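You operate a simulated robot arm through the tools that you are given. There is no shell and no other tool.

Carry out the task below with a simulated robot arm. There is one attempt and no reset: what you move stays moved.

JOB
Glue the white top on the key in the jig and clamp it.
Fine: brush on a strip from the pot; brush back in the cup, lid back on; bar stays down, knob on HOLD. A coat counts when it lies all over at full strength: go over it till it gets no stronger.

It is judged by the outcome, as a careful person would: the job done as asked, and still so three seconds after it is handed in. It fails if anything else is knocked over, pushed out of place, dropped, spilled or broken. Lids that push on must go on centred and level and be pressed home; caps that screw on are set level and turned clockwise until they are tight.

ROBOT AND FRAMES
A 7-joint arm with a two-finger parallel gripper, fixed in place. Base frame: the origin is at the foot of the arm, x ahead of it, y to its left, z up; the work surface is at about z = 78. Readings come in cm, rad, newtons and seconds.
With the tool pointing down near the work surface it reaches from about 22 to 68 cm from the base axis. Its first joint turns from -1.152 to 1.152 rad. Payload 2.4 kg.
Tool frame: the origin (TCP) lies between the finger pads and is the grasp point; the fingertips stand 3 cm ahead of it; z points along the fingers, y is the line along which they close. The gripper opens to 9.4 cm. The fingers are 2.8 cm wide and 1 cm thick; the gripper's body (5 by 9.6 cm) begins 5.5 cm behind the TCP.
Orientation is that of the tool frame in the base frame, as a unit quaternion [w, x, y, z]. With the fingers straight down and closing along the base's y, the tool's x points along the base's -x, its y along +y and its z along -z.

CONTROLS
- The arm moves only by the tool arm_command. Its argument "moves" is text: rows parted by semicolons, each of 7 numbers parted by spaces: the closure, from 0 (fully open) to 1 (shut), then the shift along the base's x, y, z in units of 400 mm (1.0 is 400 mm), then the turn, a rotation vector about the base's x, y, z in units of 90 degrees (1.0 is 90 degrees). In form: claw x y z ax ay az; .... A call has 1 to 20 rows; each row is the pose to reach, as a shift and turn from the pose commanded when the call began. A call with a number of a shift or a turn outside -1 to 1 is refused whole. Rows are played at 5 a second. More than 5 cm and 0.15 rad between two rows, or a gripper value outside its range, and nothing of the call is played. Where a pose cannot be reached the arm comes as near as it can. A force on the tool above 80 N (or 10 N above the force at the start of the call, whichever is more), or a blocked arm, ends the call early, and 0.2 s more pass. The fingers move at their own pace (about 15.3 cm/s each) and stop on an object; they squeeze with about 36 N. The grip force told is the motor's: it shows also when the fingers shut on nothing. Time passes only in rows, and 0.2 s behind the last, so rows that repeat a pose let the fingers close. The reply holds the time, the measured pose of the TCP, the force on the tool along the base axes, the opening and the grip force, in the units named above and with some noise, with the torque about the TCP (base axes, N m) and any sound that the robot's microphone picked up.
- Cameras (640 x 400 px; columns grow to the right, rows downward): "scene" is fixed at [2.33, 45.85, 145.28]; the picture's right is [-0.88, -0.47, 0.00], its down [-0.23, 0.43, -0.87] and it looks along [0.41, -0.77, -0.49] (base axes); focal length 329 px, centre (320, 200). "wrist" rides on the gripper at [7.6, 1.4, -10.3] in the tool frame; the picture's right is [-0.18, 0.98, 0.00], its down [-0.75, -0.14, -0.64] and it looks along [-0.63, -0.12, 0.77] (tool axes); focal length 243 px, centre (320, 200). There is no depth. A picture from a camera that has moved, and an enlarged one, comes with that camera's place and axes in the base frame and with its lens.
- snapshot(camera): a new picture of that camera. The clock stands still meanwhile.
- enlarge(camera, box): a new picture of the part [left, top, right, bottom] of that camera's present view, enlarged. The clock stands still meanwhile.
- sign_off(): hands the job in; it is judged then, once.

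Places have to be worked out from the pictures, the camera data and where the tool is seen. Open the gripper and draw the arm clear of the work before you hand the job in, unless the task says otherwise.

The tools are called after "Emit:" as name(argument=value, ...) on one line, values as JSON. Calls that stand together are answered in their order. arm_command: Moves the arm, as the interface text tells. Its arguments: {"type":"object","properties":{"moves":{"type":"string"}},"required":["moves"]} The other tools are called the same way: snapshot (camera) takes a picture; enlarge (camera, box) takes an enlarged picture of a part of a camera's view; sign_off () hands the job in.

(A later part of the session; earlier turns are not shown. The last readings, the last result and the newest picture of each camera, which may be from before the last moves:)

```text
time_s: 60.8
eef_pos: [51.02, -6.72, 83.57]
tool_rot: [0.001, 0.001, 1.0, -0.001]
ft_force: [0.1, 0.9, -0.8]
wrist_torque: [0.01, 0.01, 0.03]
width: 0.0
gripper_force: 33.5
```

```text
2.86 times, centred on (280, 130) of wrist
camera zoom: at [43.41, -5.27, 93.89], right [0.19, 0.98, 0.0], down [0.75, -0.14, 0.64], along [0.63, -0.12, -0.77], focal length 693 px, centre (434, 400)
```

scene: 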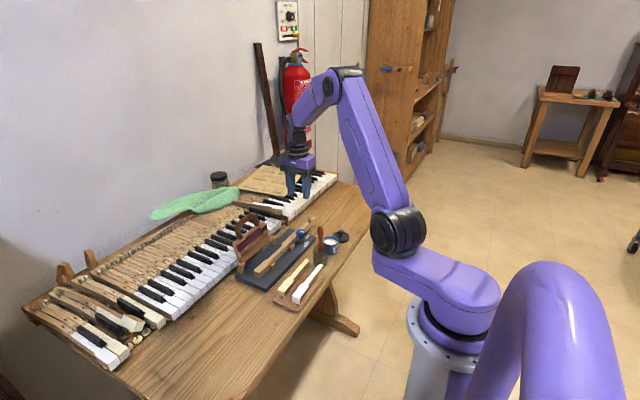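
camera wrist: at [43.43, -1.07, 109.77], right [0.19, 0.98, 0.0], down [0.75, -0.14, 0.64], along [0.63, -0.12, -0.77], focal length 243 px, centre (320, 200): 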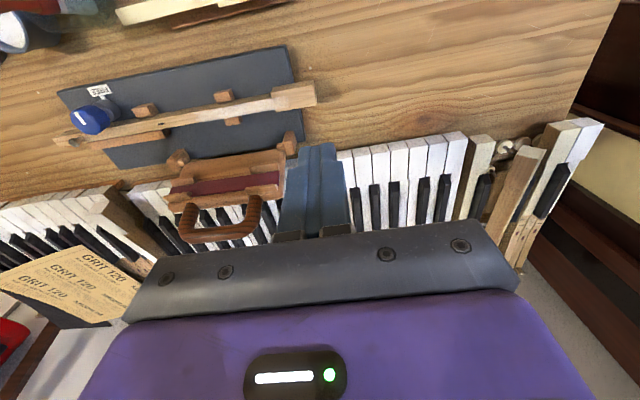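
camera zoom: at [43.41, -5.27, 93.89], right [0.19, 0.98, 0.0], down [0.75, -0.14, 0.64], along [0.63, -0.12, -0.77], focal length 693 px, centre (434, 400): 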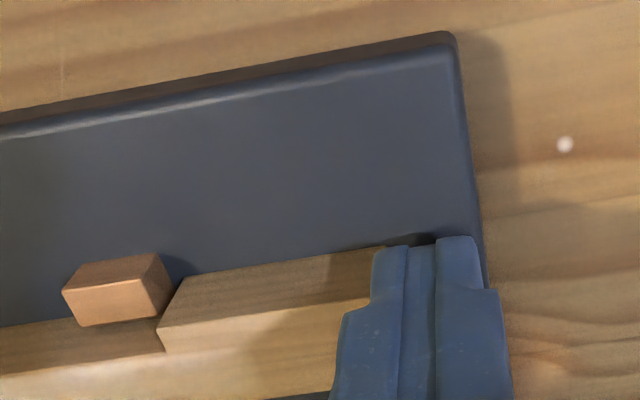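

The slot is now within about 3 mm of its original pixel position. I push 2.5 mm further and compare with the earlier pictures.

Emit:
arm_command(moves="1 0 -0.003 0 0 0 0; 1 0 -0.0065 0 0 0 0; 1 0 -0.0065 0 0 0 0")

Emit:
enlarge(camera="scene", box=[250, 232, 306, 282])

Emit:
enlarge(camera="scene", box=[280, 215, 330, 255])

```text
time_s: 61.6
eef_pos: [50.99, -7.11, 83.6]
tool_rot: [0.0, 0.0, 1.0, -0.001]
ft_force: [-0.7, 0.3, -0.3]
wrist_torque: [-0.01, -0.03, -0.01]
width: 0.0
gripper_force: 33.2
```

```text
8.00 times, centred on (278, 257) of scene
camera zoom: at [2.33, 45.85, 145.28], right [-0.88, -0.47, 0.0], down [-0.23, 0.43, -0.87], along [0.41, -0.77, -0.49], focal length 2630 px, centre (656, -256)
```

zoom: 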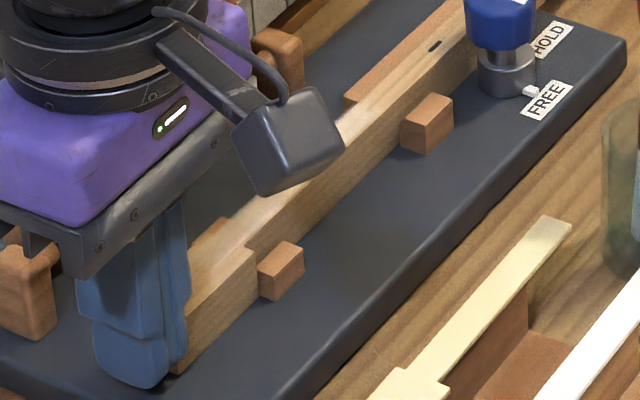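

```text
10.00 times, centred on (305, 235) of scene
camera zoom: at [2.33, 45.85, 145.28], right [-0.88, -0.47, 0.0], down [-0.23, 0.43, -0.87], along [0.41, -0.77, -0.49], focal length 3288 px, centre (470, -150)
```

zoom: 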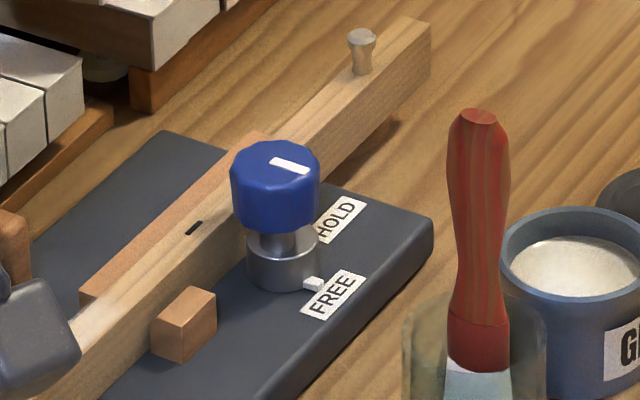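

The key's pin, end and slot now match their original pixels to within half a millimetre. I back the fingers off, rise, and go to the knob with the tool turned to turn it back to HOLD.

Emit:
arm_command(moves="1 0 0.008 0 0 0 0; 1 0 0.015 0.03 0 0 0; 1 0 0.015 0.13 0 0 0; 1 0 0.015 0.25 0 0 0; 1 0 0.015 0.36 0 0 0; 1 -0.004 -0.03 0.36 0 0 -0.09; 0.8 -0.008 -0.08 0.36 0 0 -0.18; 0.52 -0.012 -0.13 0.36 0 0 -0.27; 0.52 -0.016 -0.18 0.36 0 0 -0.36; 0.52 -0.02 -0.23 0.36 0 0 -0.45; 0.52 -0.025 -0.28 0.36 0 0 -0.54; 0.52 -0.03 -0.33 0.36 0 0 -0.63; 0.52 -0.035 -0.38 0.36 0 0 -0.72; 0.52 -0.04 -0.43 0.36 0 0 -0.81; 0.52 -0.045 -0.48 0.36 0 0 -0.9; 0.52 -0.05 -0.53 0.36 0 0 -0.97; 0.52 -0.0515 -0.5305 0.36 0 0 -1; 0.52 -0.0515 -0.5305 0.25 0 0 -1; 0.52 -0.0515 -0.5305 0.16 0 0 -1; 0.52 -0.0515 -0.5305 0.16 0 0 -1")

Emit:
enlarge(camera="wrist", box=[220, 60, 420, 220])

Emit:
enlarge(camera="scene", box=[250, 190, 340, 270])

```text
time_s: 65.8
eef_pos: [48.95, -28.11, 89.99]
tool_rot: [0.0, 0.708, 0.706, 0.0]
ft_force: [0.9, 1.1, 0.4]
wrist_torque: [0.02, 0.0, 0.01]
width: 4.49
gripper_force: 0.0
```

```text
2.50 times, centred on (320, 140) of wrist
camera zoom: at [50.4, -20.47, 100.28], right [0.98, -0.19, 0.0], down [-0.14, -0.75, 0.64], along [-0.12, -0.63, -0.77], focal length 606 px, centre (320, 350)
```

zoom: 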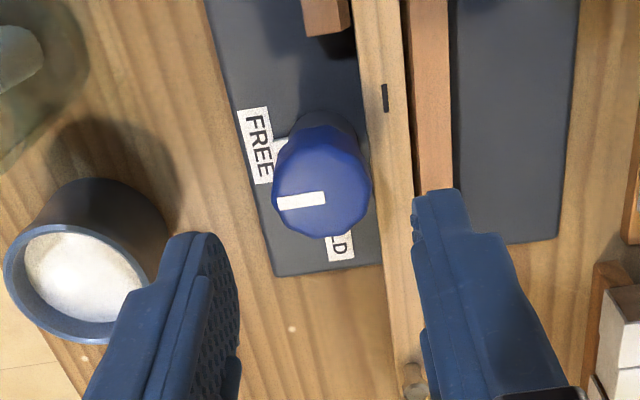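

```text
5.00 times, centred on (295, 230) of scene
camera zoom: at [2.33, 45.85, 145.28], right [-0.88, -0.47, 0.0], down [-0.23, 0.43, -0.87], along [0.41, -0.77, -0.49], focal length 1644 px, centre (445, 50)
```

zoom: 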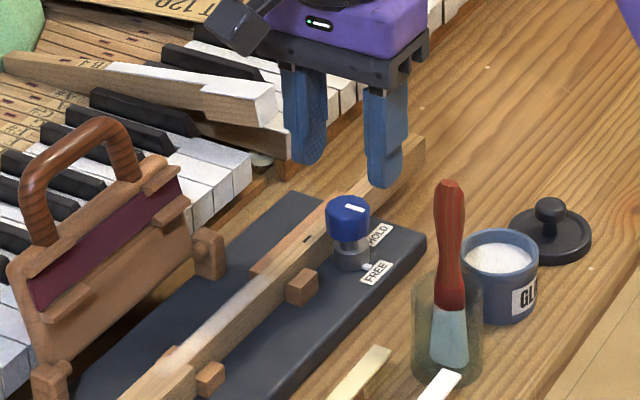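

The knob is centred between the fingers at about (49.1, −28). I descend and grip it.

Emit:
arm_command(moves="0.52 0.0025 0 -0.04 0 0 0; 0.52 0.0025 0 -0.08 0 0 0; 0.52 0.0025 0 -0.095 0 0 0; 0.52 0.0025 0 -0.095 0 0 0; 0.9 0.0025 0 -0.095 0 0 0; 0.9 0.0025 0 -0.095 0 0 0; 0.9 0.0025 0 -0.095 0 0 0")

Emit:
enlarge(camera="wrist", box=[220, 60, 420, 220])

```text
time_s: 67.4
eef_pos: [49.0, -28.25, 86.21]
tool_rot: [-0.002, 0.708, 0.707, 0.0]
ft_force: [-0.1, 0.2, -0.1]
wrist_torque: [0.02, 0.01, 0.04]
width: 2.81
gripper_force: 35.8
```

```text
2.50 times, centred on (320, 140) of wrist
camera zoom: at [50.45, -20.58, 96.52], right [0.98, -0.19, 0.0], down [-0.14, -0.75, 0.64], along [-0.12, -0.63, -0.77], focal length 606 px, centre (320, 350)
```

zoom: 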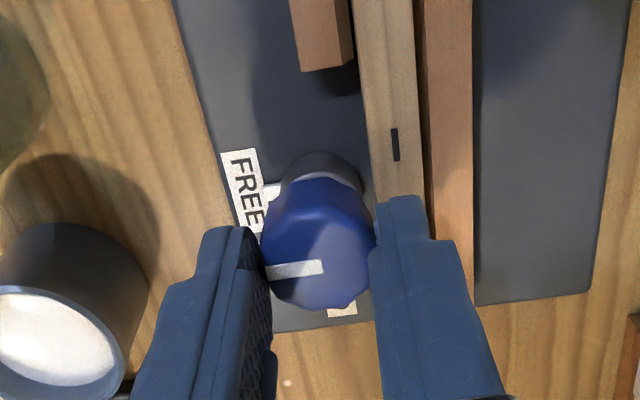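

Gripped with no side force. I turn it 90° counter-clockwise back to HOLD.

Emit:
arm_command(moves="0.9 0 0 0 0 0 0.09; 0.9 0 0 0 0 0 0.18; 0.9 0 0 0 0 0 0.27; 0.9 0 0 0 0 0 0.36; 0.9 0 0 0 0 0 0.45; 0.9 0 0 0 0 0 0.54; 0.9 0 0 0 0 0 0.63; 0.9 0 0 0 0 0 0.72; 0.9 0 0 0 0 0 0.81; 0.9 0 0 0 0 0 0.9; 0.9 0 0 0 0 0 0.97; 0.9 0 0 0 0 0 1; 0.9 0 0 0 0 0 1")

Emit:
enlarge(camera="wrist", box=[220, 80, 420, 230])

Emit:
enlarge(camera="scene", box=[280, 215, 330, 255])

```text
time_s: 70.2
eef_pos: [49.27, -27.92, 86.21]
tool_rot: [0.0, -0.001, 1.0, -0.001]
ft_force: [14.2, 9.7, 0.5]
wrist_torque: [0.2, -0.92, -0.04]
width: 2.79
gripper_force: 36.3
```

```text
2.67 times, centred on (320, 155) of wrist
camera zoom: at [41.55, -26.59, 96.52], right [0.18, 0.98, 0.0], down [0.75, -0.14, 0.64], along [0.63, -0.12, -0.77], focal length 647 px, centre (320, 320)
```

zoom: 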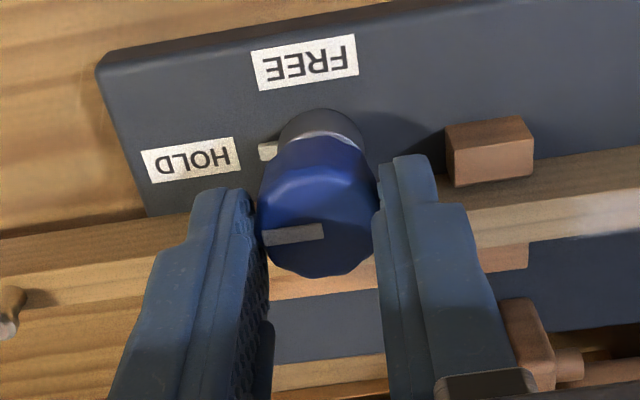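

```text
10.00 times, centred on (305, 235) of scene
camera zoom: at [2.37, 45.86, 145.27], right [-0.88, -0.47, 0.0], down [-0.23, 0.43, -0.87], along [0.41, -0.77, -0.49], focal length 3288 px, centre (470, -150)
```

zoom: 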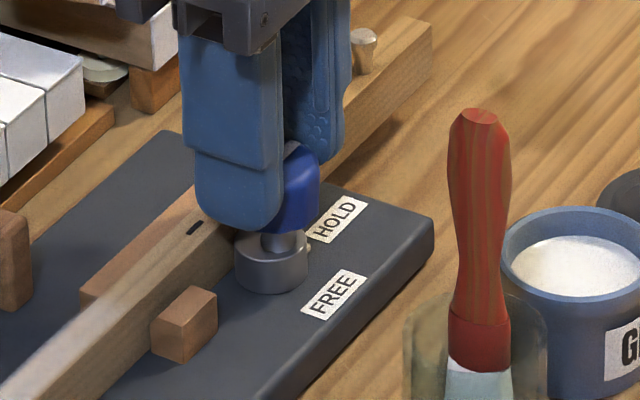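

Mark and tick point at HOLD again, and the slot hasn't moved. I release, rise, and check the knob mark.

Emit:
arm_command(moves="0.9 0.004 0.002 0 0 0 0; 0.55 0.004 0.002 0 0 0 0; 0.55 0.004 0.002 0 0 0 0; 0.55 0.004 0.002 0.05 0 0 0; 0.55 0.004 0.002 0.15 0 0 0; 0.55 -0.05 0.03 0.25 0 0 0; 0.55 -0.15 0.06 0.33 0 0 0; 0.55 -0.248 0.106 0.33 0 0 0; 0.55 -0.248 0.106 0.33 0 0 0")

Emit:
enlarge(camera="scene", box=[280, 215, 330, 255])

Emit:
enlarge(camera="wrist", box=[220, 60, 420, 220])

```text
refused: row 7 steps farther than a row can; nothing moved
```

```text
10.00 times, centred on (305, 235) of scene
camera zoom: at [2.37, 45.86, 145.27], right [-0.88, -0.47, 0.0], down [-0.23, 0.43, -0.87], along [0.41, -0.77, -0.49], focal length 3288 px, centre (470, -150)
```

zoom: 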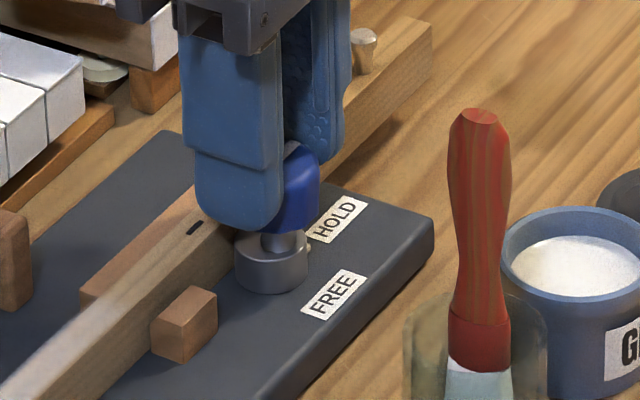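

```text
2.50 times, centred on (320, 140) of wrist
camera zoom: at [41.55, -26.59, 96.52], right [0.18, 0.98, 0.0], down [0.75, -0.14, 0.64], along [0.63, -0.12, -0.77], focal length 606 px, centre (320, 350)
```

zoom: 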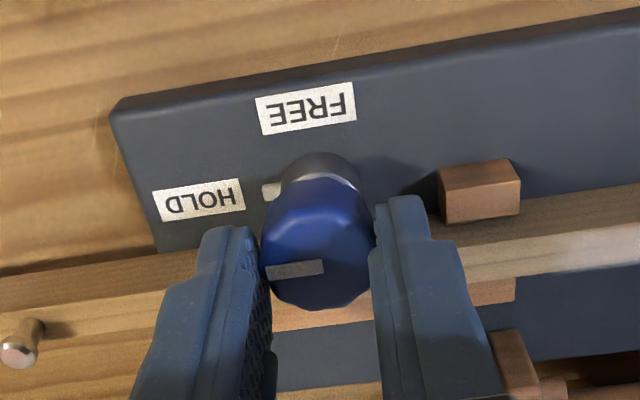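

A step was too long, so nothing moved; I replay with shorter steps.

Emit:
arm_command(moves="0.9 0.004 0.002 0 0 0 0; 0.55 0.004 0.002 0 0 0 0; 0.55 0.004 0.002 0 0 0 0; 0.55 0.004 0.002 0.05 0 0 0; 0.55 0.004 0.002 0.15 0 0 0; 0.55 0.004 0.002 0.25 0 0 0; 0.55 0.004 0.002 0.33 0 0 0; 0.55 -0.08 0.035 0.33 0 0 0; 0.55 -0.165 0.07 0.33 0 0 0; 0.55 -0.248 0.105 0.33 0 0 0; 0.55 -0.248 0.105 0.33 0 0 0")

Emit:
enlarge(camera="scene", box=[280, 215, 330, 255])

Emit:
enlarge(camera="wrist", box=[220, 60, 420, 220])

```text
time_s: 72.6
eef_pos: [38.82, -23.98, 99.11]
tool_rot: [0.001, 0.001, 1.0, -0.001]
ft_force: [0.2, -0.4, -0.3]
wrist_torque: [-0.01, 0.02, 0.0]
width: 4.24
gripper_force: 0.1
```

```text
10.00 times, centred on (305, 235) of scene
camera zoom: at [2.33, 45.85, 145.28], right [-0.88, -0.47, 0.0], down [-0.23, 0.43, -0.87], along [0.41, -0.77, -0.49], focal length 3288 px, centre (470, -150)
```

zoom: 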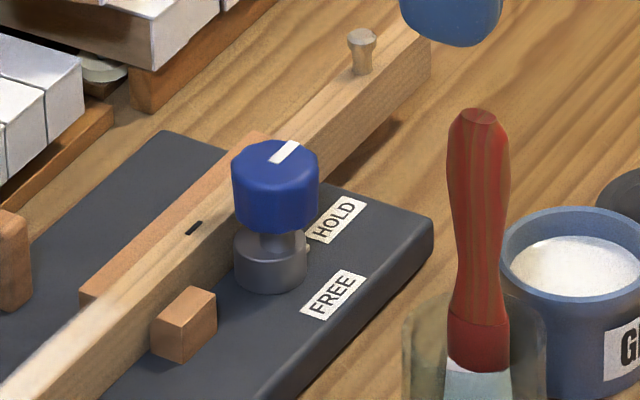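

```text
2.50 times, centred on (320, 140) of wrist
camera zoom: at [31.2, -22.43, 109.38], right [0.19, 0.98, 0.0], down [0.75, -0.14, 0.64], along [0.63, -0.12, -0.77], focal length 606 px, centre (320, 350)
```

zoom: 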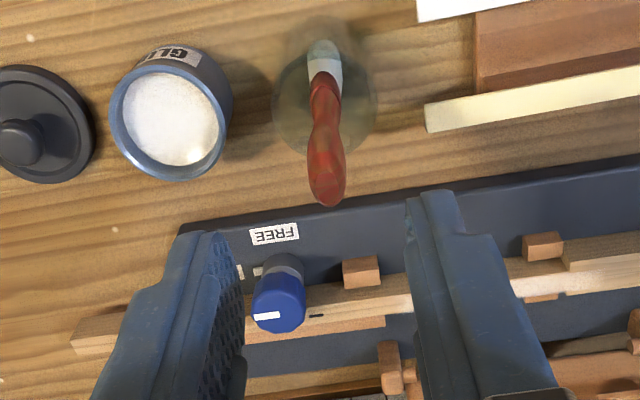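

The knob mark matches its original HOLD picture exactly. The brush leans a bit more in x now; I descend at (38.9, −23.65) and grip it again.

Emit:
arm_command(moves="0.55 -0.007 0.004 -0.1 0 0 0; 0.55 -0.007 0.004 -0.2 0 0 0; 0.55 -0.007 0.004 -0.26 0 0 0; 0.55 -0.007 0.004 -0.285 0 0 0; 0.55 -0.007 0.004 -0.295 0 0 0; 0.75 -0.007 0.004 -0.295 0 0 0; 0.95 -0.007 0.004 -0.295 0 0 0; 0.95 -0.007 0.004 -0.295 0 0 0; 0.95 -0.007 0.004 -0.295 0 0 0")

Emit:
arm_command(moves="0.95 0 0 0.03 0 0 0; 0.95 0 0 0.08 0 0 0; 0.95 0 0 0.14 0 0 0; 0.95 0 0 0.2 0 0 0; 0.95 0 0 0.26 0 0 0; 0.95 0 0 0.29 0 0 0; 0.95 0 0 0.29 0 0 0")

Emit:
enlarge(camera="wrist", box=[270, 60, 370, 160])

Emit:
enlarge(camera="scene", box=[300, 190, 360, 260])

```text
time_s: 74.6
eef_pos: [38.86, -23.89, 87.54]
tool_rot: [0.0, 0.002, 1.0, 0.0]
ft_force: [-1.1, 0.5, 0.0]
wrist_torque: [-0.02, -0.01, -0.03]
width: 1.55
gripper_force: 36.5
```

```text
time_s: 76.2
eef_pos: [38.97, -23.75, 99.32]
tool_rot: [0.0, 0.001, 1.0, 0.0]
ft_force: [-0.2, 0.4, 0.0]
wrist_torque: [-0.02, 0.04, -0.01]
width: 1.55
gripper_force: 36.5
```

```text
4.00 times, centred on (320, 110) of wrist
camera zoom: at [31.28, -22.3, 109.57], right [0.19, 0.98, 0.0], down [0.75, -0.14, 0.64], along [0.63, -0.12, -0.77], focal length 970 px, centre (320, 560)
```

zoom: 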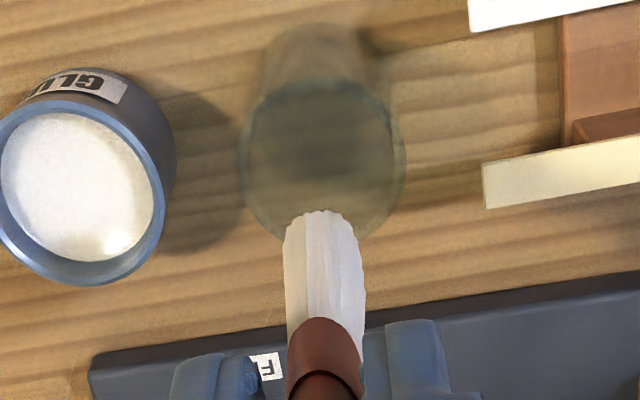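

```text
5.71 times, centred on (330, 225) of scene
camera zoom: at [2.33, 45.85, 145.28], right [-0.88, -0.47, 0.0], down [-0.23, 0.43, -0.87], along [0.41, -0.77, -0.49], focal length 1879 px, centre (263, 57)
```

zoom: 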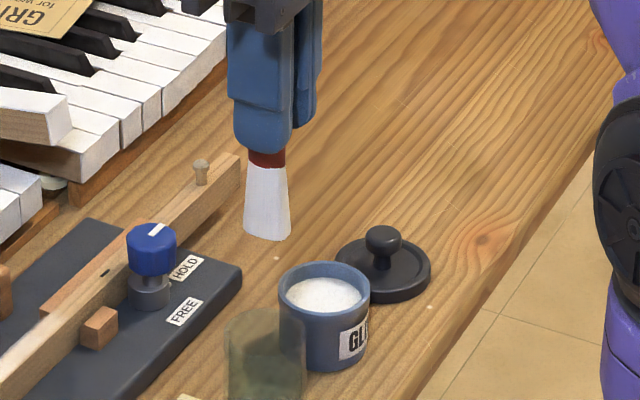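

The brush hangs straight. I dip again, stopping a bit higher to avoid pressing on the bottom.

Emit:
arm_command(moves="0.95 0.003 -0.09 0 0 0 0; 0.95 0.006 -0.181 0 0 0 0; 0.95 0.006 -0.181 -0.08 0 0 0; 0.95 0.006 -0.181 -0.16 0 0 0; 0.95 0.006 -0.181 -0.21 0 0 0; 0.95 0.006 -0.181 -0.24 0 0 0; 0.95 0.006 -0.181 -0.247 0 0 0; 0.95 0.006 -0.181 -0.247 0 0 0; 0.95 0.006 -0.181 -0.247 0 0 0")

Emit:
arm_command(moves="0.95 0 0 0.01 0 0 0; 0.95 0 0 0.02 0 0 0; 0.95 0 0 0.04 0 0 0; 0.95 0 0 0.07 0 0 0; 0.95 0 0 0.1 0 0 0; 0.95 0 0 0.13 0 0 0; 0.95 0 0 0.16 0 0 0; 0.95 0 0 0.18 0 0 0; 0.95 0 0 0.18 0 0 0; 0.95 0 0 0.18 0 0 0; 0.95 0 0 0.18 0 0 0")

Emit:
enlarge(camera="scene", box=[300, 190, 360, 260])

```text
time_s: 78.2
eef_pos: [39.23, -31.07, 89.6]
tool_rot: [0.0, 0.001, 1.0, -0.001]
ft_force: [-0.3, -0.6, -0.4]
wrist_torque: [-0.02, 0.03, 0.01]
width: 1.52
gripper_force: 36.6
```

```text
time_s: 80.6
eef_pos: [39.06, -30.91, 96.53]
tool_rot: [0.0, 0.0, 1.0, 0.0]
ft_force: [-0.9, 0.0, -0.7]
wrist_torque: [0.0, 0.0, 0.0]
width: 1.54
gripper_force: 35.8
```

```text
5.71 times, centred on (330, 225) of scene
camera zoom: at [2.33, 45.85, 145.28], right [-0.88, -0.47, 0.0], down [-0.23, 0.43, -0.87], along [0.41, -0.77, -0.49], focal length 1879 px, centre (263, 57)
```

zoom: 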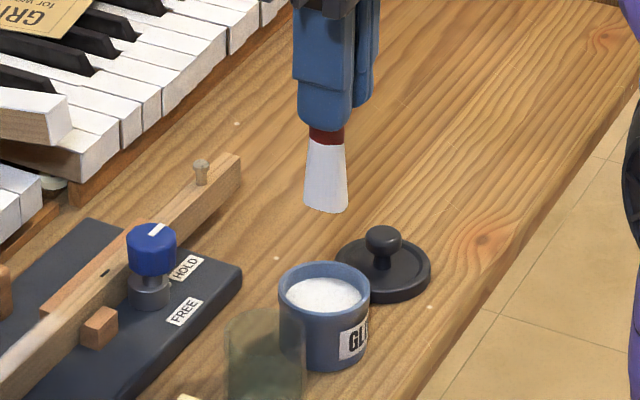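

Loaded again without drips. I carry it above the tail end and lower to find contact gently.

Emit:
arm_command(moves="0.95 0.06 0.05 0.03 0 0 0; 0.95 0.12 0.1 0.03 0 0 0; 0.95 0.18 0.15 0.03 0 0 0; 0.95 0.24 0.2 0.03 0 0 0; 0.95 0.294 0.252 0.03 0 0 0; 0.95 0.294 0.252 -0.06 0 0 0; 0.95 0.294 0.252 -0.12 0 0 0; 0.95 0.294 0.252 -0.135 0 0 0; 0.95 0.294 0.252 -0.135 0 0 0")

Emit:
arm_command(moves="0.95 0 0 -0.0025 0 0 0; 0.95 0 0 -0.005 0 0 0; 0.95 0 0 -0.005 0 0 0")

Emit:
arm_command(moves="0.95 0 0 -0.0025 0 0 0; 0.95 0 0 -0.005 0 0 0; 0.95 0 0 -0.005 0 0 0")

Emit:
enlarge(camera="wrist", box=[260, 80, 380, 180])

Emit:
enlarge(camera="scene", box=[270, 225, 310, 250])

```text
time_s: 82.6
eef_pos: [50.91, -20.88, 91.23]
tool_rot: [0.0, 0.002, 1.0, -0.001]
ft_force: [0.5, 0.8, -0.4]
wrist_torque: [0.03, -0.02, -0.01]
width: 1.51
gripper_force: 35.6
```

```text
time_s: 83.4
eef_pos: [50.95, -20.96, 91.01]
tool_rot: [0.0, 0.001, 1.0, 0.0]
ft_force: [1.4, -0.7, 0.2]
wrist_torque: [-0.05, 0.01, 0.03]
width: 1.53
gripper_force: 36.5
```

```text
time_s: 84.2
eef_pos: [50.88, -20.92, 90.83]
tool_rot: [0.0, 0.001, 1.0, 0.0]
ft_force: [-0.3, 1.2, 4.5]
wrist_torque: [0.07, 0.0, 0.01]
width: 1.54
gripper_force: 35.6
```

```text
4.00 times, centred on (320, 130) of wrist
camera zoom: at [43.26, -19.5, 101.05], right [0.19, 0.98, 0.0], down [0.75, -0.14, 0.64], along [0.63, -0.12, -0.77], focal length 970 px, centre (320, 480)
```

zoom: 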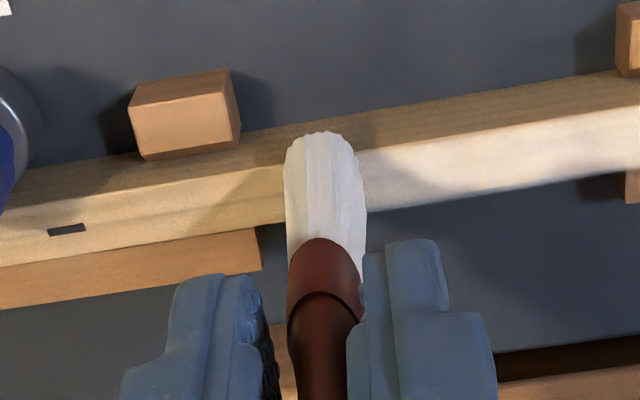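

```text
16.00 times, centred on (290, 238) of scene
camera zoom: at [2.32, 45.85, 145.28], right [-0.88, -0.47, 0.0], down [-0.23, 0.43, -0.87], along [0.41, -0.77, -0.49], focal length 5260 px, centre (800, -400)
```

zoom: 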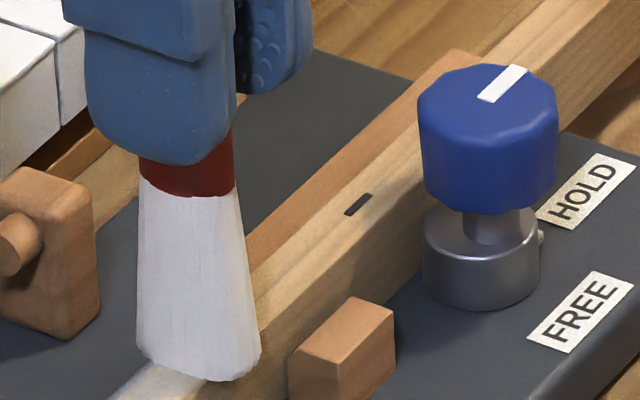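

Light contact at 4.5 N. I stroke again along the key, first a little back to the tail end, then to the front.

Emit:
arm_command(moves="0.95 0 -0.01 0 0 0 0; 0.95 0 0.002 0 0 0 0; 0.95 0 0.014 0 0 0 0; 0.95 0 0.026 0 0 0 0; 0.95 0 0.038 0 0 0 0; 0.95 0 0.05 0 0 0 0")

Emit:
enlarge(camera="scene", box=[250, 225, 320, 280])

Emit:
enlarge(camera="wrist", box=[240, 70, 400, 190])

```text
time_s: 85.6
eef_pos: [50.88, -18.92, 90.86]
tool_rot: [0.0, 0.001, 1.0, -0.001]
ft_force: [0.6, -2.2, 5.2]
wrist_torque: [-0.18, 0.0, -0.04]
width: 1.53
gripper_force: 36.4
```

```text
7.27 times, centred on (285, 252) of scene
camera zoom: at [2.32, 45.84, 145.28], right [-0.88, -0.47, 0.0], down [-0.23, 0.43, -0.87], along [0.41, -0.77, -0.49], focal length 2391 px, centre (574, -182)
```

zoom: 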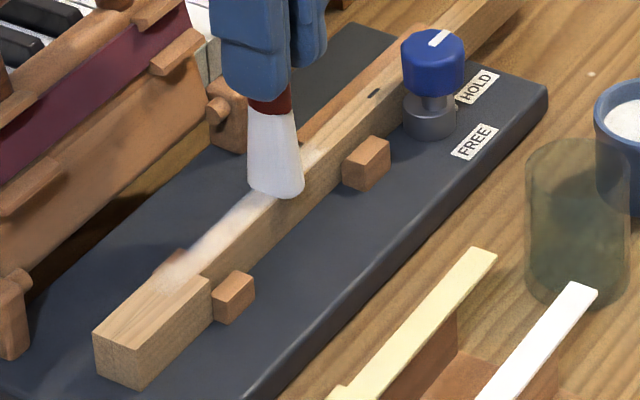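

```text
3.33 times, centred on (320, 130) of wrist
camera zoom: at [43.25, -17.49, 101.05], right [0.19, 0.98, 0.0], down [0.75, -0.14, 0.64], along [0.63, -0.12, -0.77], focal length 809 px, centre (320, 433)
```

zoom: 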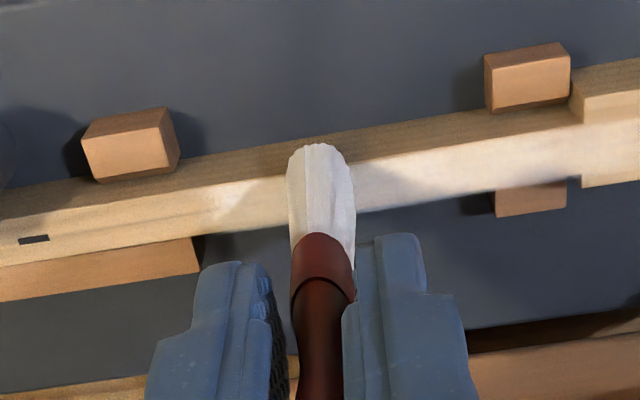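

The key holds firm and the coat is being laid. I continue the stroke to the front of the head.

Emit:
arm_command(moves="0.95 0 0.015 0 0 0 0; 0.95 0 0.03 0 0 0 0; 0.95 0 0.045 0 0 0 0; 0.95 0 0.06 0 0 0 0; 0.95 0 0.075 0 0 0 0; 0.95 0 0.09 0 0 0 0; 0.95 0 0.105 0 0 0 0; 0.95 0 0.12 0 0 0 0; 0.95 0 0.135 0 0 0 0; 0.95 0 0.15 0 0 0 0; 0.95 0 0.165 0 0 0 0; 0.95 0 0.18 0 0 0 0; 0.95 0 0.195 0 0 0 0; 0.95 0 0.21 0 0 0 0; 0.95 0 0.225 0 0 0 0; 0.95 0 0.24 0 0 0 0; 0.95 0 0.252 0 0 0 0")

Emit:
enlarge(camera="scene", box=[250, 225, 320, 280])

Emit:
enlarge(camera="wrist", box=[160, 70, 400, 190])

```text
time_s: 89.2
eef_pos: [51.06, -8.81, 90.74]
tool_rot: [0.0, 0.001, 1.0, -0.001]
ft_force: [0.2, -0.4, -0.8]
wrist_torque: [0.05, 0.02, -0.01]
width: 1.54
gripper_force: 36.5
```

```text
7.27 times, centred on (285, 252) of scene
camera zoom: at [2.33, 45.85, 145.28], right [-0.88, -0.47, 0.0], down [-0.23, 0.43, -0.87], along [0.41, -0.77, -0.49], focal length 2391 px, centre (574, -182)
```

zoom: 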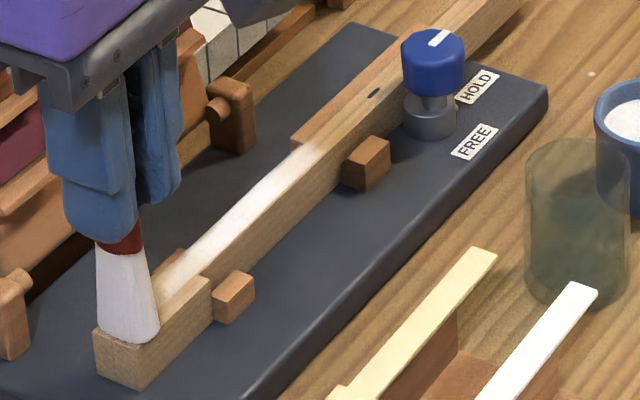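

```text
2.67 times, centred on (280, 130) of wrist
camera zoom: at [43.27, -7.42, 101.05], right [0.19, 0.98, 0.0], down [0.75, -0.14, 0.64], along [0.63, -0.12, -0.77], focal length 647 px, centre (427, 387)
```

zoom: 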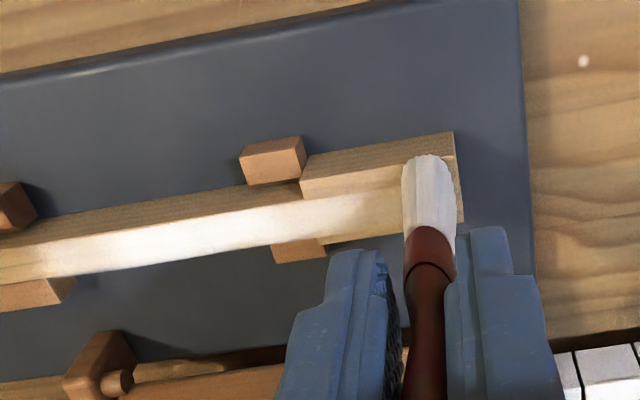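

On the head the brush is just off the surface (no force), so it isn't coating there. I lower here a millimetre at a time to get contact.

Emit:
arm_command(moves="0.95 0 0 -0.002 0 0 0; 0.95 0 0 -0.002 0 0 0")

Emit:
arm_command(moves="0.95 0 0 -0.002 0 0 0; 0.95 0 0 -0.002 0 0 0")

```text
time_s: 89.8
eef_pos: [50.85, -8.85, 90.7]
tool_rot: [0.001, 0.0, 1.0, 0.0]
ft_force: [-1.7, 0.1, 8.3]
wrist_torque: [0.06, 0.0, 0.03]
width: 1.54
gripper_force: 36.0
```

```text
time_s: 90.4
eef_pos: [50.92, -8.89, 90.62]
tool_rot: [0.002, 0.001, 1.0, -0.001]
ft_force: [-2.0, -0.6, 22.6]
wrist_torque: [0.03, 0.0, -0.01]
width: 1.55
gripper_force: 36.0
```

Contact found (22 N is too much). I ease to about 8 N and scrub the head back and forth.

Emit:
arm_command(moves="0.95 0 0 0.0018 0 0 0; 0.95 0 -0.015 0.0018 0 0 0; 0.95 0 -0.03 0.0018 0 0 0; 0.95 0 -0.045 0.0018 0 0 0; 0.95 0 -0.06 0.0018 0 0 0; 0.95 0 -0.075 0.0018 0 0 0; 0.95 0 -0.09 0.0018 0 0 0; 0.95 0 -0.105 0.0018 0 0 0; 0.95 0 -0.12 0.002 0 0 0; 0.95 0 -0.135 0.0025 0 0 0; 0.95 0 -0.12 0.002 0 0 0; 0.95 0 -0.105 0.0018 0 0 0; 0.95 0 -0.09 0.0018 0 0 0; 0.95 0 -0.075 0.0018 0 0 0; 0.95 0 -0.06 0.0018 0 0 0; 0.95 0 -0.045 0.0018 0 0 0; 0.95 0 -0.03 0.0018 0 0 0; 0.95 0 -0.015 0.0018 0 0 0; 0.95 0 0 0.0018 0 0 0")

Emit:
enlarge(camera="scene", box=[250, 225, 320, 280])

Emit:
enlarge(camera="wrist", box=[160, 70, 400, 190])

```text
time_s: 94.4
eef_pos: [50.87, -8.85, 90.7]
tool_rot: [-0.001, 0.0, 1.0, -0.001]
ft_force: [-1.5, -5.3, 10.3]
wrist_torque: [-0.32, 0.03, -0.04]
width: 1.55
gripper_force: 35.7
```

```text
7.27 times, centred on (285, 252) of scene
camera zoom: at [2.31, 45.84, 145.28], right [-0.88, -0.47, 0.0], down [-0.23, 0.43, -0.87], along [0.41, -0.77, -0.49], focal length 2391 px, centre (574, -182)
```

zoom: 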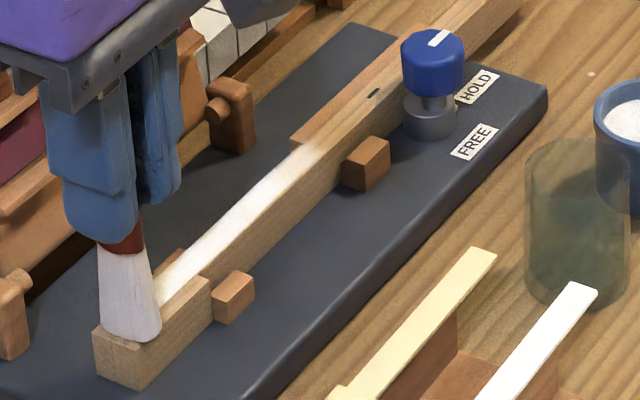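

```text
2.67 times, centred on (280, 130) of wrist
camera zoom: at [43.27, -7.46, 101.0], right [0.19, 0.98, 0.0], down [0.75, -0.14, 0.64], along [0.63, -0.12, -0.77], focal length 647 px, centre (427, 387)
```

zoom: 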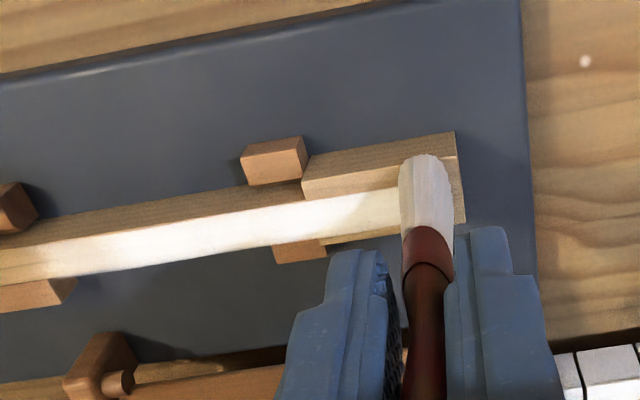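

The coat spreads on the head but its far-x side is still bare. I scrub with the brush shifted +0.5 cm in x and reaching a bit more to the front.

Emit:
arm_command(moves="0.95 0.006 0.004 0 0 0 0; 0.95 0.012 0.004 0 0 0 0; 0.95 0.012 -0.01 0 0 0 0; 0.95 0.012 -0.025 0 0 0 0; 0.95 0.012 -0.04 0 0 0 0; 0.95 0.012 -0.055 0 0 0 0; 0.95 0.012 -0.07 0 0 0 0; 0.95 0.012 -0.085 0 0 0 0; 0.95 0.012 -0.1 0 0 0 0; 0.95 0.012 -0.085 0 0 0 0; 0.95 0.012 -0.07 0 0 0 0; 0.95 0.012 -0.055 0 0 0 0; 0.95 0.012 -0.04 0 0 0 0; 0.95 0.012 -0.025 0 0 0 0; 0.95 0.012 -0.01 0 0 0 0; 0.95 0.012 0.004 0 0 0 0; 0.95 0.012 0.004 0.03 0 0 0; 0.95 0.012 0.004 0.1 0 0 0; 0.95 0.012 0.004 0.17 0 0 0; 0.95 0.012 0.004 0.17 0 0 0")

Emit:
enlarge(camera="scene", box=[250, 225, 320, 280])

Emit:
enlarge(camera="wrist", box=[180, 60, 380, 170])

```text
time_s: 98.6
eef_pos: [51.5, -8.74, 97.54]
tool_rot: [0.0, 0.001, 1.0, -0.001]
ft_force: [0.7, 0.4, -0.3]
wrist_torque: [-0.01, 0.03, 0.01]
width: 1.54
gripper_force: 36.2
```

```text
7.27 times, centred on (285, 252) of scene
camera zoom: at [2.33, 45.85, 145.28], right [-0.88, -0.47, 0.0], down [-0.23, 0.43, -0.87], along [0.41, -0.77, -0.49], focal length 2391 px, centre (574, -182)
```

zoom: 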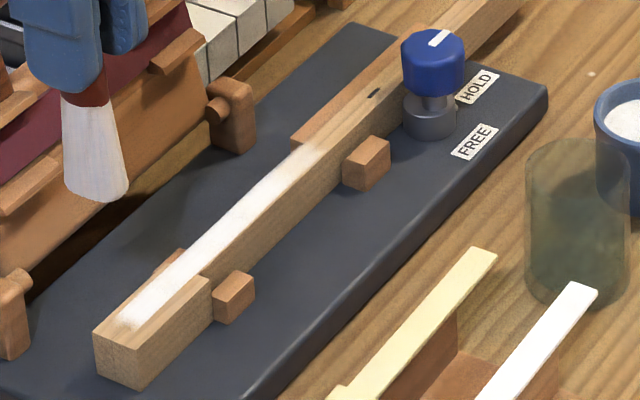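

```text
3.20 times, centred on (280, 115) of wrist
camera zoom: at [43.92, -7.23, 107.83], right [0.19, 0.98, 0.0], down [0.75, -0.14, 0.64], along [0.63, -0.12, -0.77], focal length 776 px, centre (448, 472)
```

zoom: 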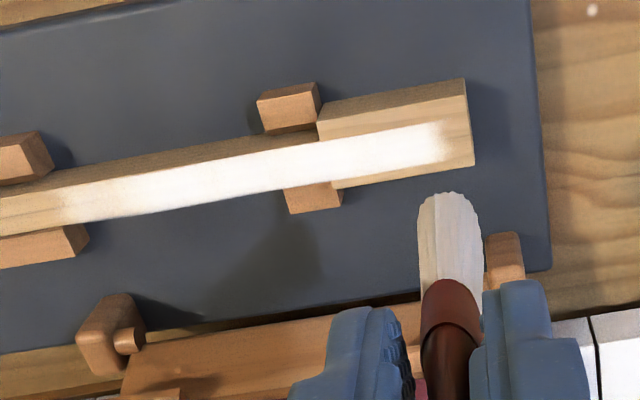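

The coat appears as a strip of the tail's width reaching nearly to the head front, fading at both ends. I enlarge to judge its strength.

Emit:
enlarge(camera="wrist", box=[270, 80, 340, 125])

Emit:
enlarge(camera="wrist", box=[180, 95, 270, 145])

Emit:
enlarge(camera="scene", box=[258, 238, 298, 278])

```text
8.89 times, centred on (305, 102) of wrist
camera zoom: at [43.92, -7.23, 107.83], right [0.19, 0.98, 0.0], down [0.75, -0.14, 0.64], along [0.63, -0.12, -0.77], focal length 2157 px, centre (453, 1067)
```

zoom: 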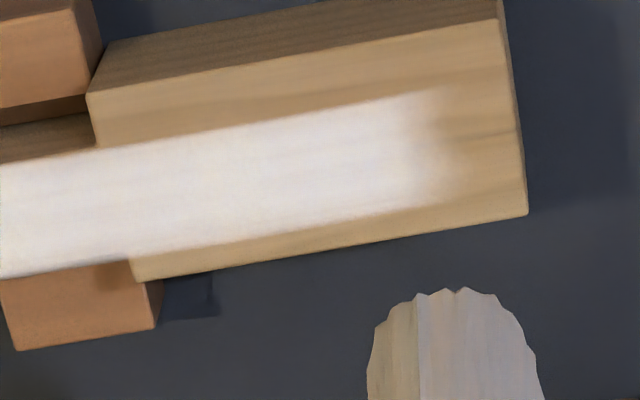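

```text
7.11 times, centred on (225, 120) of wrist
camera zoom: at [43.92, -7.23, 107.83], right [0.19, 0.98, 0.0], down [0.75, -0.14, 0.64], along [0.63, -0.12, -0.77], focal length 1725 px, centre (996, 769)
```

zoom: 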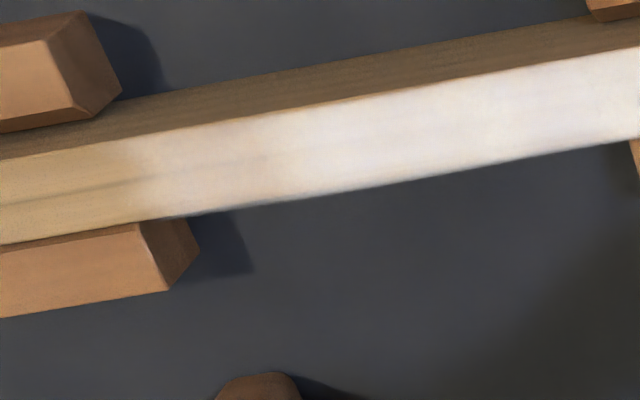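

```text
10.00 times, centred on (278, 258) of scene
camera zoom: at [2.33, 45.85, 145.28], right [-0.88, -0.47, 0.0], down [-0.23, 0.43, -0.87], along [0.41, -0.77, -0.49], focal length 3288 px, centre (740, -380)
```

zoom: 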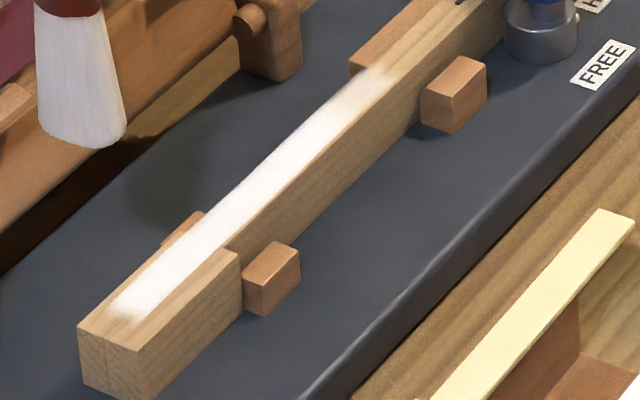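

The strip is strong in the middle and on most of the head, weaker at the tail end and front end. I go back to the pot for another load.

Emit:
arm_command(moves="0.95 -0.012 -0.1 0.02 0 0 0; 0.95 -0.012 -0.2 0.02 0 0 0; 0.95 -0.012 -0.3 0.02 0 0 0; 0.95 -0.06 -0.39 0.02 0 0 0; 0.95 -0.14 -0.44 0.02 0 0 0; 0.95 -0.22 -0.5 0.02 0 0 0; 0.95 -0.3058 -0.5585 0.02 0 0 0; 0.95 -0.3058 -0.5585 -0.06 0 0 0; 0.95 -0.3058 -0.5585 -0.13 0 0 0; 0.95 -0.3058 -0.5585 -0.18 0 0 0; 0.95 -0.3058 -0.5585 -0.2 0 0 0; 0.95 -0.3058 -0.5585 -0.2 0 0 0; 0.95 -0.3058 -0.5585 -0.2 0 0 0")

Emit:
arm_command(moves="0.95 0 0 0.01 0 0 0; 0.95 0 0 0.02 0 0 0; 0.95 0 0 0.04 0 0 0; 0.95 0 0 0.07 0 0 0; 0.95 0 0 0.1 0 0 0; 0.95 0 0 0.13 0 0 0; 0.95 0 0 0.16 0 0 0; 0.95 0 0 0.19 0 0 0; 0.95 0 0 0.19 0 0 0; 0.95 0 0 0.19 0 0 0; 0.95 0 0 0.19 0 0 0")

Emit:
enlarge(camera="scene", box=[300, 190, 360, 260])

Emit:
enlarge(camera="wrist", box=[270, 60, 370, 160])

```text
time_s: 101.4
eef_pos: [39.13, -30.89, 89.43]
tool_rot: [0.0, 0.001, 1.0, -0.001]
ft_force: [0.6, -0.3, -0.1]
wrist_torque: [-0.02, -0.03, 0.0]
width: 1.53
gripper_force: 36.1
```

```text
time_s: 103.8
eef_pos: [39.19, -31.03, 97.1]
tool_rot: [0.0, 0.0, 1.0, -0.001]
ft_force: [0.7, -0.1, -0.3]
wrist_torque: [0.02, -0.02, 0.01]
width: 1.54
gripper_force: 36.0
```

```text
5.71 times, centred on (330, 225) of scene
camera zoom: at [2.33, 45.85, 145.28], right [-0.88, -0.47, 0.0], down [-0.23, 0.43, -0.87], along [0.41, -0.77, -0.49], focal length 1879 px, centre (263, 57)
```

zoom: 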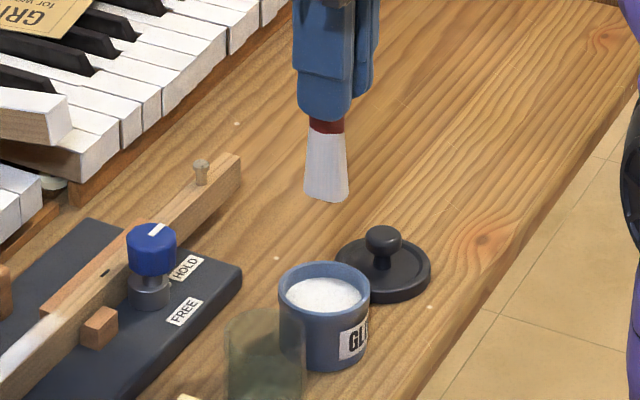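

```text
4.00 times, centred on (320, 110) of wrist
camera zoom: at [31.57, -29.64, 107.38], right [0.19, 0.98, 0.0], down [0.75, -0.14, 0.64], along [0.63, -0.12, -0.77], focal length 970 px, centre (320, 560)
```

zoom: 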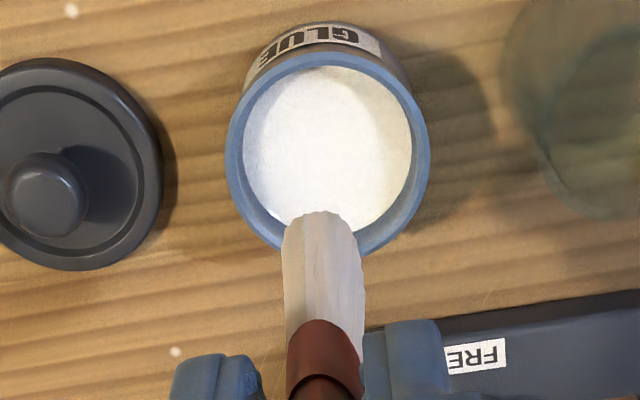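

I can't be sure the load is full, so I dip once more slightly deeper, feeling for the bottom.

Emit:
arm_command(moves="0.95 0 0 -0.07 0 0 0; 0.95 0 0 -0.14 0 0 0; 0.95 0 0 -0.18 0 0 0; 0.95 0 0 -0.192 0 0 0; 0.95 0 0 -0.196 0 0 0; 0.95 0 0 -0.196 0 0 0")

Emit:
enlarge(camera="wrist", box=[270, 80, 370, 180])

Emit:
arm_command(moves="0.95 0 0 -0.003 0 0 0; 0.95 0 0 -0.003 0 0 0; 0.95 0 0 -0.003 0 0 0")

```text
time_s: 105.2
eef_pos: [39.21, -31.06, 89.29]
tool_rot: [0.0, 0.001, 1.0, -0.001]
ft_force: [-0.3, 1.1, -0.4]
wrist_torque: [-0.02, 0.01, 0.02]
width: 1.53
gripper_force: 36.2
```

```text
4.00 times, centred on (320, 130) of wrist
camera zoom: at [31.5, -29.64, 99.52], right [0.19, 0.98, 0.0], down [0.75, -0.14, 0.64], along [0.63, -0.12, -0.77], focal length 970 px, centre (320, 480)
```

zoom: 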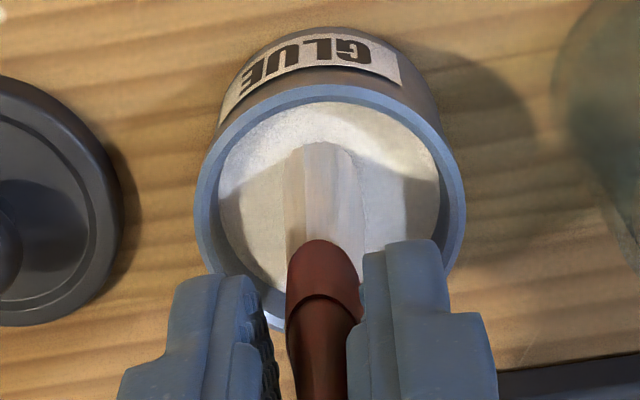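

```text
time_s: 106.0
eef_pos: [39.17, -31.04, 89.04]
tool_rot: [0.001, 0.001, 1.0, -0.001]
ft_force: [0.3, 0.3, 0.3]
wrist_torque: [0.0, 0.03, 0.01]
width: 1.54
gripper_force: 36.0
```

The bristles are well in the glue. I lift, hold for drips, and carry the brush back above the tail end.

Emit:
arm_command(moves="0.95 0 0 0.015 0 0 0; 0.95 0 0 0.03 0 0 0; 0.95 0 0 0.06 0 0 0; 0.95 0 0 0.1 0 0 0; 0.95 0 0 0.14 0 0 0; 0.95 0 0 0.2 0 0 0; 0.95 0 0 0.2 0 0 0; 0.95 0 0 0.2 0 0 0; 0.95 0 0 0.2 0 0 0; 0.95 0.06 0.045 0.2 0 0 0; 0.95 0.12 0.09 0.2 0 0 0; 0.95 0.18 0.135 0.2 0 0 0; 0.95 0.24 0.18 0.2 0 0 0; 0.95 0.294 0.217 0.2 0 0 0; 0.95 0.294 0.217 0.12 0 0 0; 0.95 0.294 0.217 0.06 0 0 0; 0.95 0.294 0.217 0.052 0 0 0; 0.95 0.294 0.217 0.052 0 0 0")

Emit:
arm_command(moves="0.95 0 0 -0.0025 0 0 0; 0.95 0 0 -0.005 0 0 0; 0.95 0 0 -0.005 0 0 0")

Emit:
enlarge(camera="wrist", box=[240, 70, 400, 190])

```text
time_s: 109.8
eef_pos: [50.76, -22.37, 91.28]
tool_rot: [-0.001, 0.001, 1.0, -0.001]
ft_force: [1.3, 0.0, 0.9]
wrist_torque: [0.0, 0.01, 0.02]
width: 1.54
gripper_force: 36.2
```

```text
time_s: 110.6
eef_pos: [50.89, -22.4, 90.95]
tool_rot: [0.0, 0.0, 1.0, -0.001]
ft_force: [0.3, 0.0, -0.5]
wrist_torque: [-0.05, -0.05, -0.02]
width: 1.53
gripper_force: 35.6
```

```text
3.33 times, centred on (320, 130) of wrist
camera zoom: at [43.24, -20.93, 101.28], right [0.19, 0.98, 0.0], down [0.75, -0.14, 0.64], along [0.63, -0.12, -0.77], focal length 809 px, centre (320, 433)
```

zoom: 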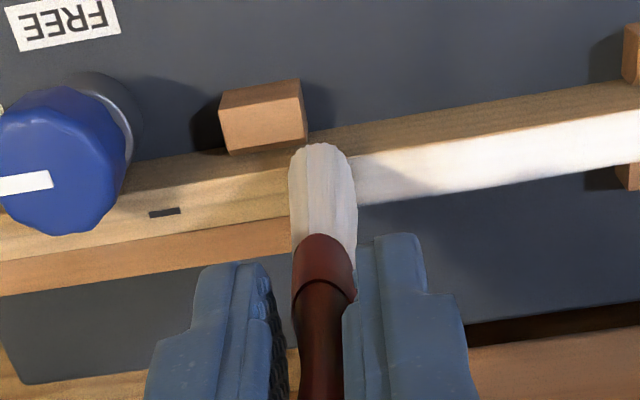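

The brush is just over the tail end of the strip. I stroke forward along the whole strip, with a slight height slope to keep light contact.

Emit:
arm_command(moves="0.95 0 0 -0.006 0 0 0; 0.95 0 0.019 -0.0061 0 0 0; 0.95 0 0.038 -0.0062 0 0 0; 0.95 0 0.057 -0.0063 0 0 0; 0.95 0 0.076 -0.0065 0 0 0; 0.95 0 0.095 -0.0066 0 0 0; 0.95 0 0.114 -0.0067 0 0 0; 0.95 0 0.133 -0.0068 0 0 0; 0.95 0 0.152 -0.007 0 0 0; 0.95 0 0.171 -0.0071 0 0 0; 0.95 0 0.19 -0.0073 0 0 0; 0.95 0 0.209 -0.0074 0 0 0; 0.95 0 0.228 -0.0075 0 0 0; 0.95 0 0.247 -0.0077 0 0 0; 0.95 0 0.266 -0.0078 0 0 0; 0.95 0 0.285 -0.008 0 0 0; 0.95 0 0.304 -0.008 0 0 0; 0.95 0 0.323 -0.008 0 0 0; 0.95 0 0.34 -0.008 0 0 0; 0.95 0 0.344 -0.008 0 0 0")

Emit:
arm_command(moves="0.95 0 -0.01 0 0 0 0; 0.95 0 -0.029 0 0 0 0; 0.95 0 -0.048 0 0 0 0; 0.95 0 -0.067 0.0001 0 0 0; 0.95 0 -0.086 0.0002 0 0 0; 0.95 0 -0.105 0.0004 0 0 0; 0.95 0 -0.124 0.0005 0 0 0; 0.95 0 -0.143 0.0007 0 0 0; 0.95 0 -0.162 0.0008 0 0 0; 0.95 0 -0.181 0.001 0 0 0; 0.95 0 -0.2 0.0011 0 0 0; 0.95 0 -0.219 0.0012 0 0 0; 0.95 0 -0.238 0.0014 0 0 0; 0.95 0 -0.257 0.0015 0 0 0; 0.95 0 -0.276 0.0016 0 0 0; 0.95 0 -0.295 0.0018 0 0 0; 0.95 0 -0.314 0.0019 0 0 0; 0.95 0 -0.333 0.002 0 0 0; 0.95 0 -0.348 0.002 0 0 0")

Emit:
enlarge(camera="scene", box=[250, 225, 320, 280])

Emit:
enlarge(camera="wrist", box=[280, 60, 520, 180])

```text
time_s: 114.8
eef_pos: [50.86, -8.56, 90.71]
tool_rot: [0.0, 0.001, 1.0, -0.001]
ft_force: [0.9, -5.2, 12.8]
wrist_torque: [-0.37, -0.2, -0.05]
width: 1.5
gripper_force: 36.2
```

```text
time_s: 118.8
eef_pos: [50.93, -22.47, 90.55]
tool_rot: [0.0, 0.002, 1.0, -0.001]
ft_force: [-0.7, -0.7, -0.1]
wrist_torque: [0.03, 0.02, 0.05]
width: 1.53
gripper_force: 35.9
```

```text
7.27 times, centred on (285, 252) of scene
camera zoom: at [2.33, 45.85, 145.28], right [-0.88, -0.47, 0.0], down [-0.23, 0.43, -0.87], along [0.41, -0.77, -0.49], focal length 2391 px, centre (574, -182)
```

zoom: 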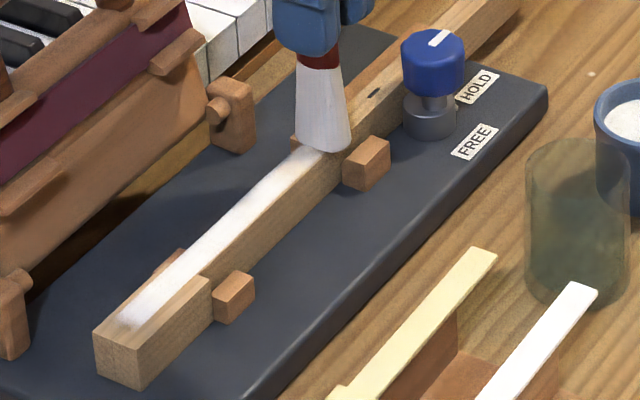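

```text
2.67 times, centred on (400, 120) of wrist
camera zoom: at [43.24, -21.1, 100.99], right [0.19, 0.98, 0.0], down [0.75, -0.14, 0.64], along [0.63, -0.12, -0.77], focal length 647 px, centre (107, 413)
```

zoom: 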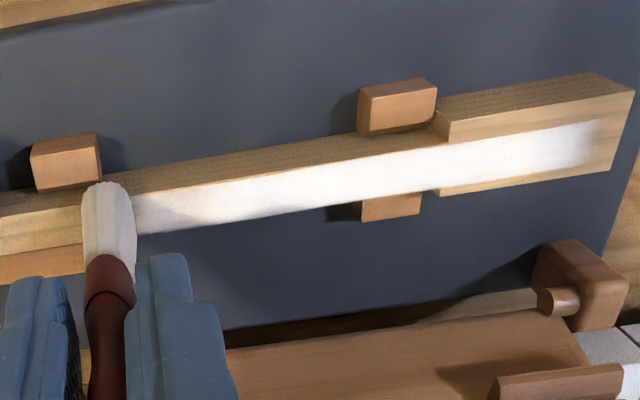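

The coat looks strong along most of the strip. At this tail end the brush isn't touching now, so I lower a touch and scrub the tail end.

Emit:
arm_command(moves="0.95 0 0.004 -0.002 0 0 0; 0.95 0 0.008 -0.002 0 0 0")

Emit:
arm_command(moves="0.95 0 0.003 -0.002 0 0 0; 0.95 0 0.006 -0.002 0 0 0")

```text
time_s: 119.4
eef_pos: [50.96, -22.19, 90.69]
tool_rot: [0.001, 0.001, 1.0, -0.001]
ft_force: [0.1, -1.8, 5.2]
wrist_torque: [-0.23, 0.0, 0.0]
width: 1.52
gripper_force: 36.4
```

```text
time_s: 120.0
eef_pos: [50.85, -21.94, 90.58]
tool_rot: [0.0, 0.001, 1.0, -0.002]
ft_force: [1.0, -4.2, 10.4]
wrist_torque: [-0.42, -0.07, -0.03]
width: 1.52
gripper_force: 36.2
```

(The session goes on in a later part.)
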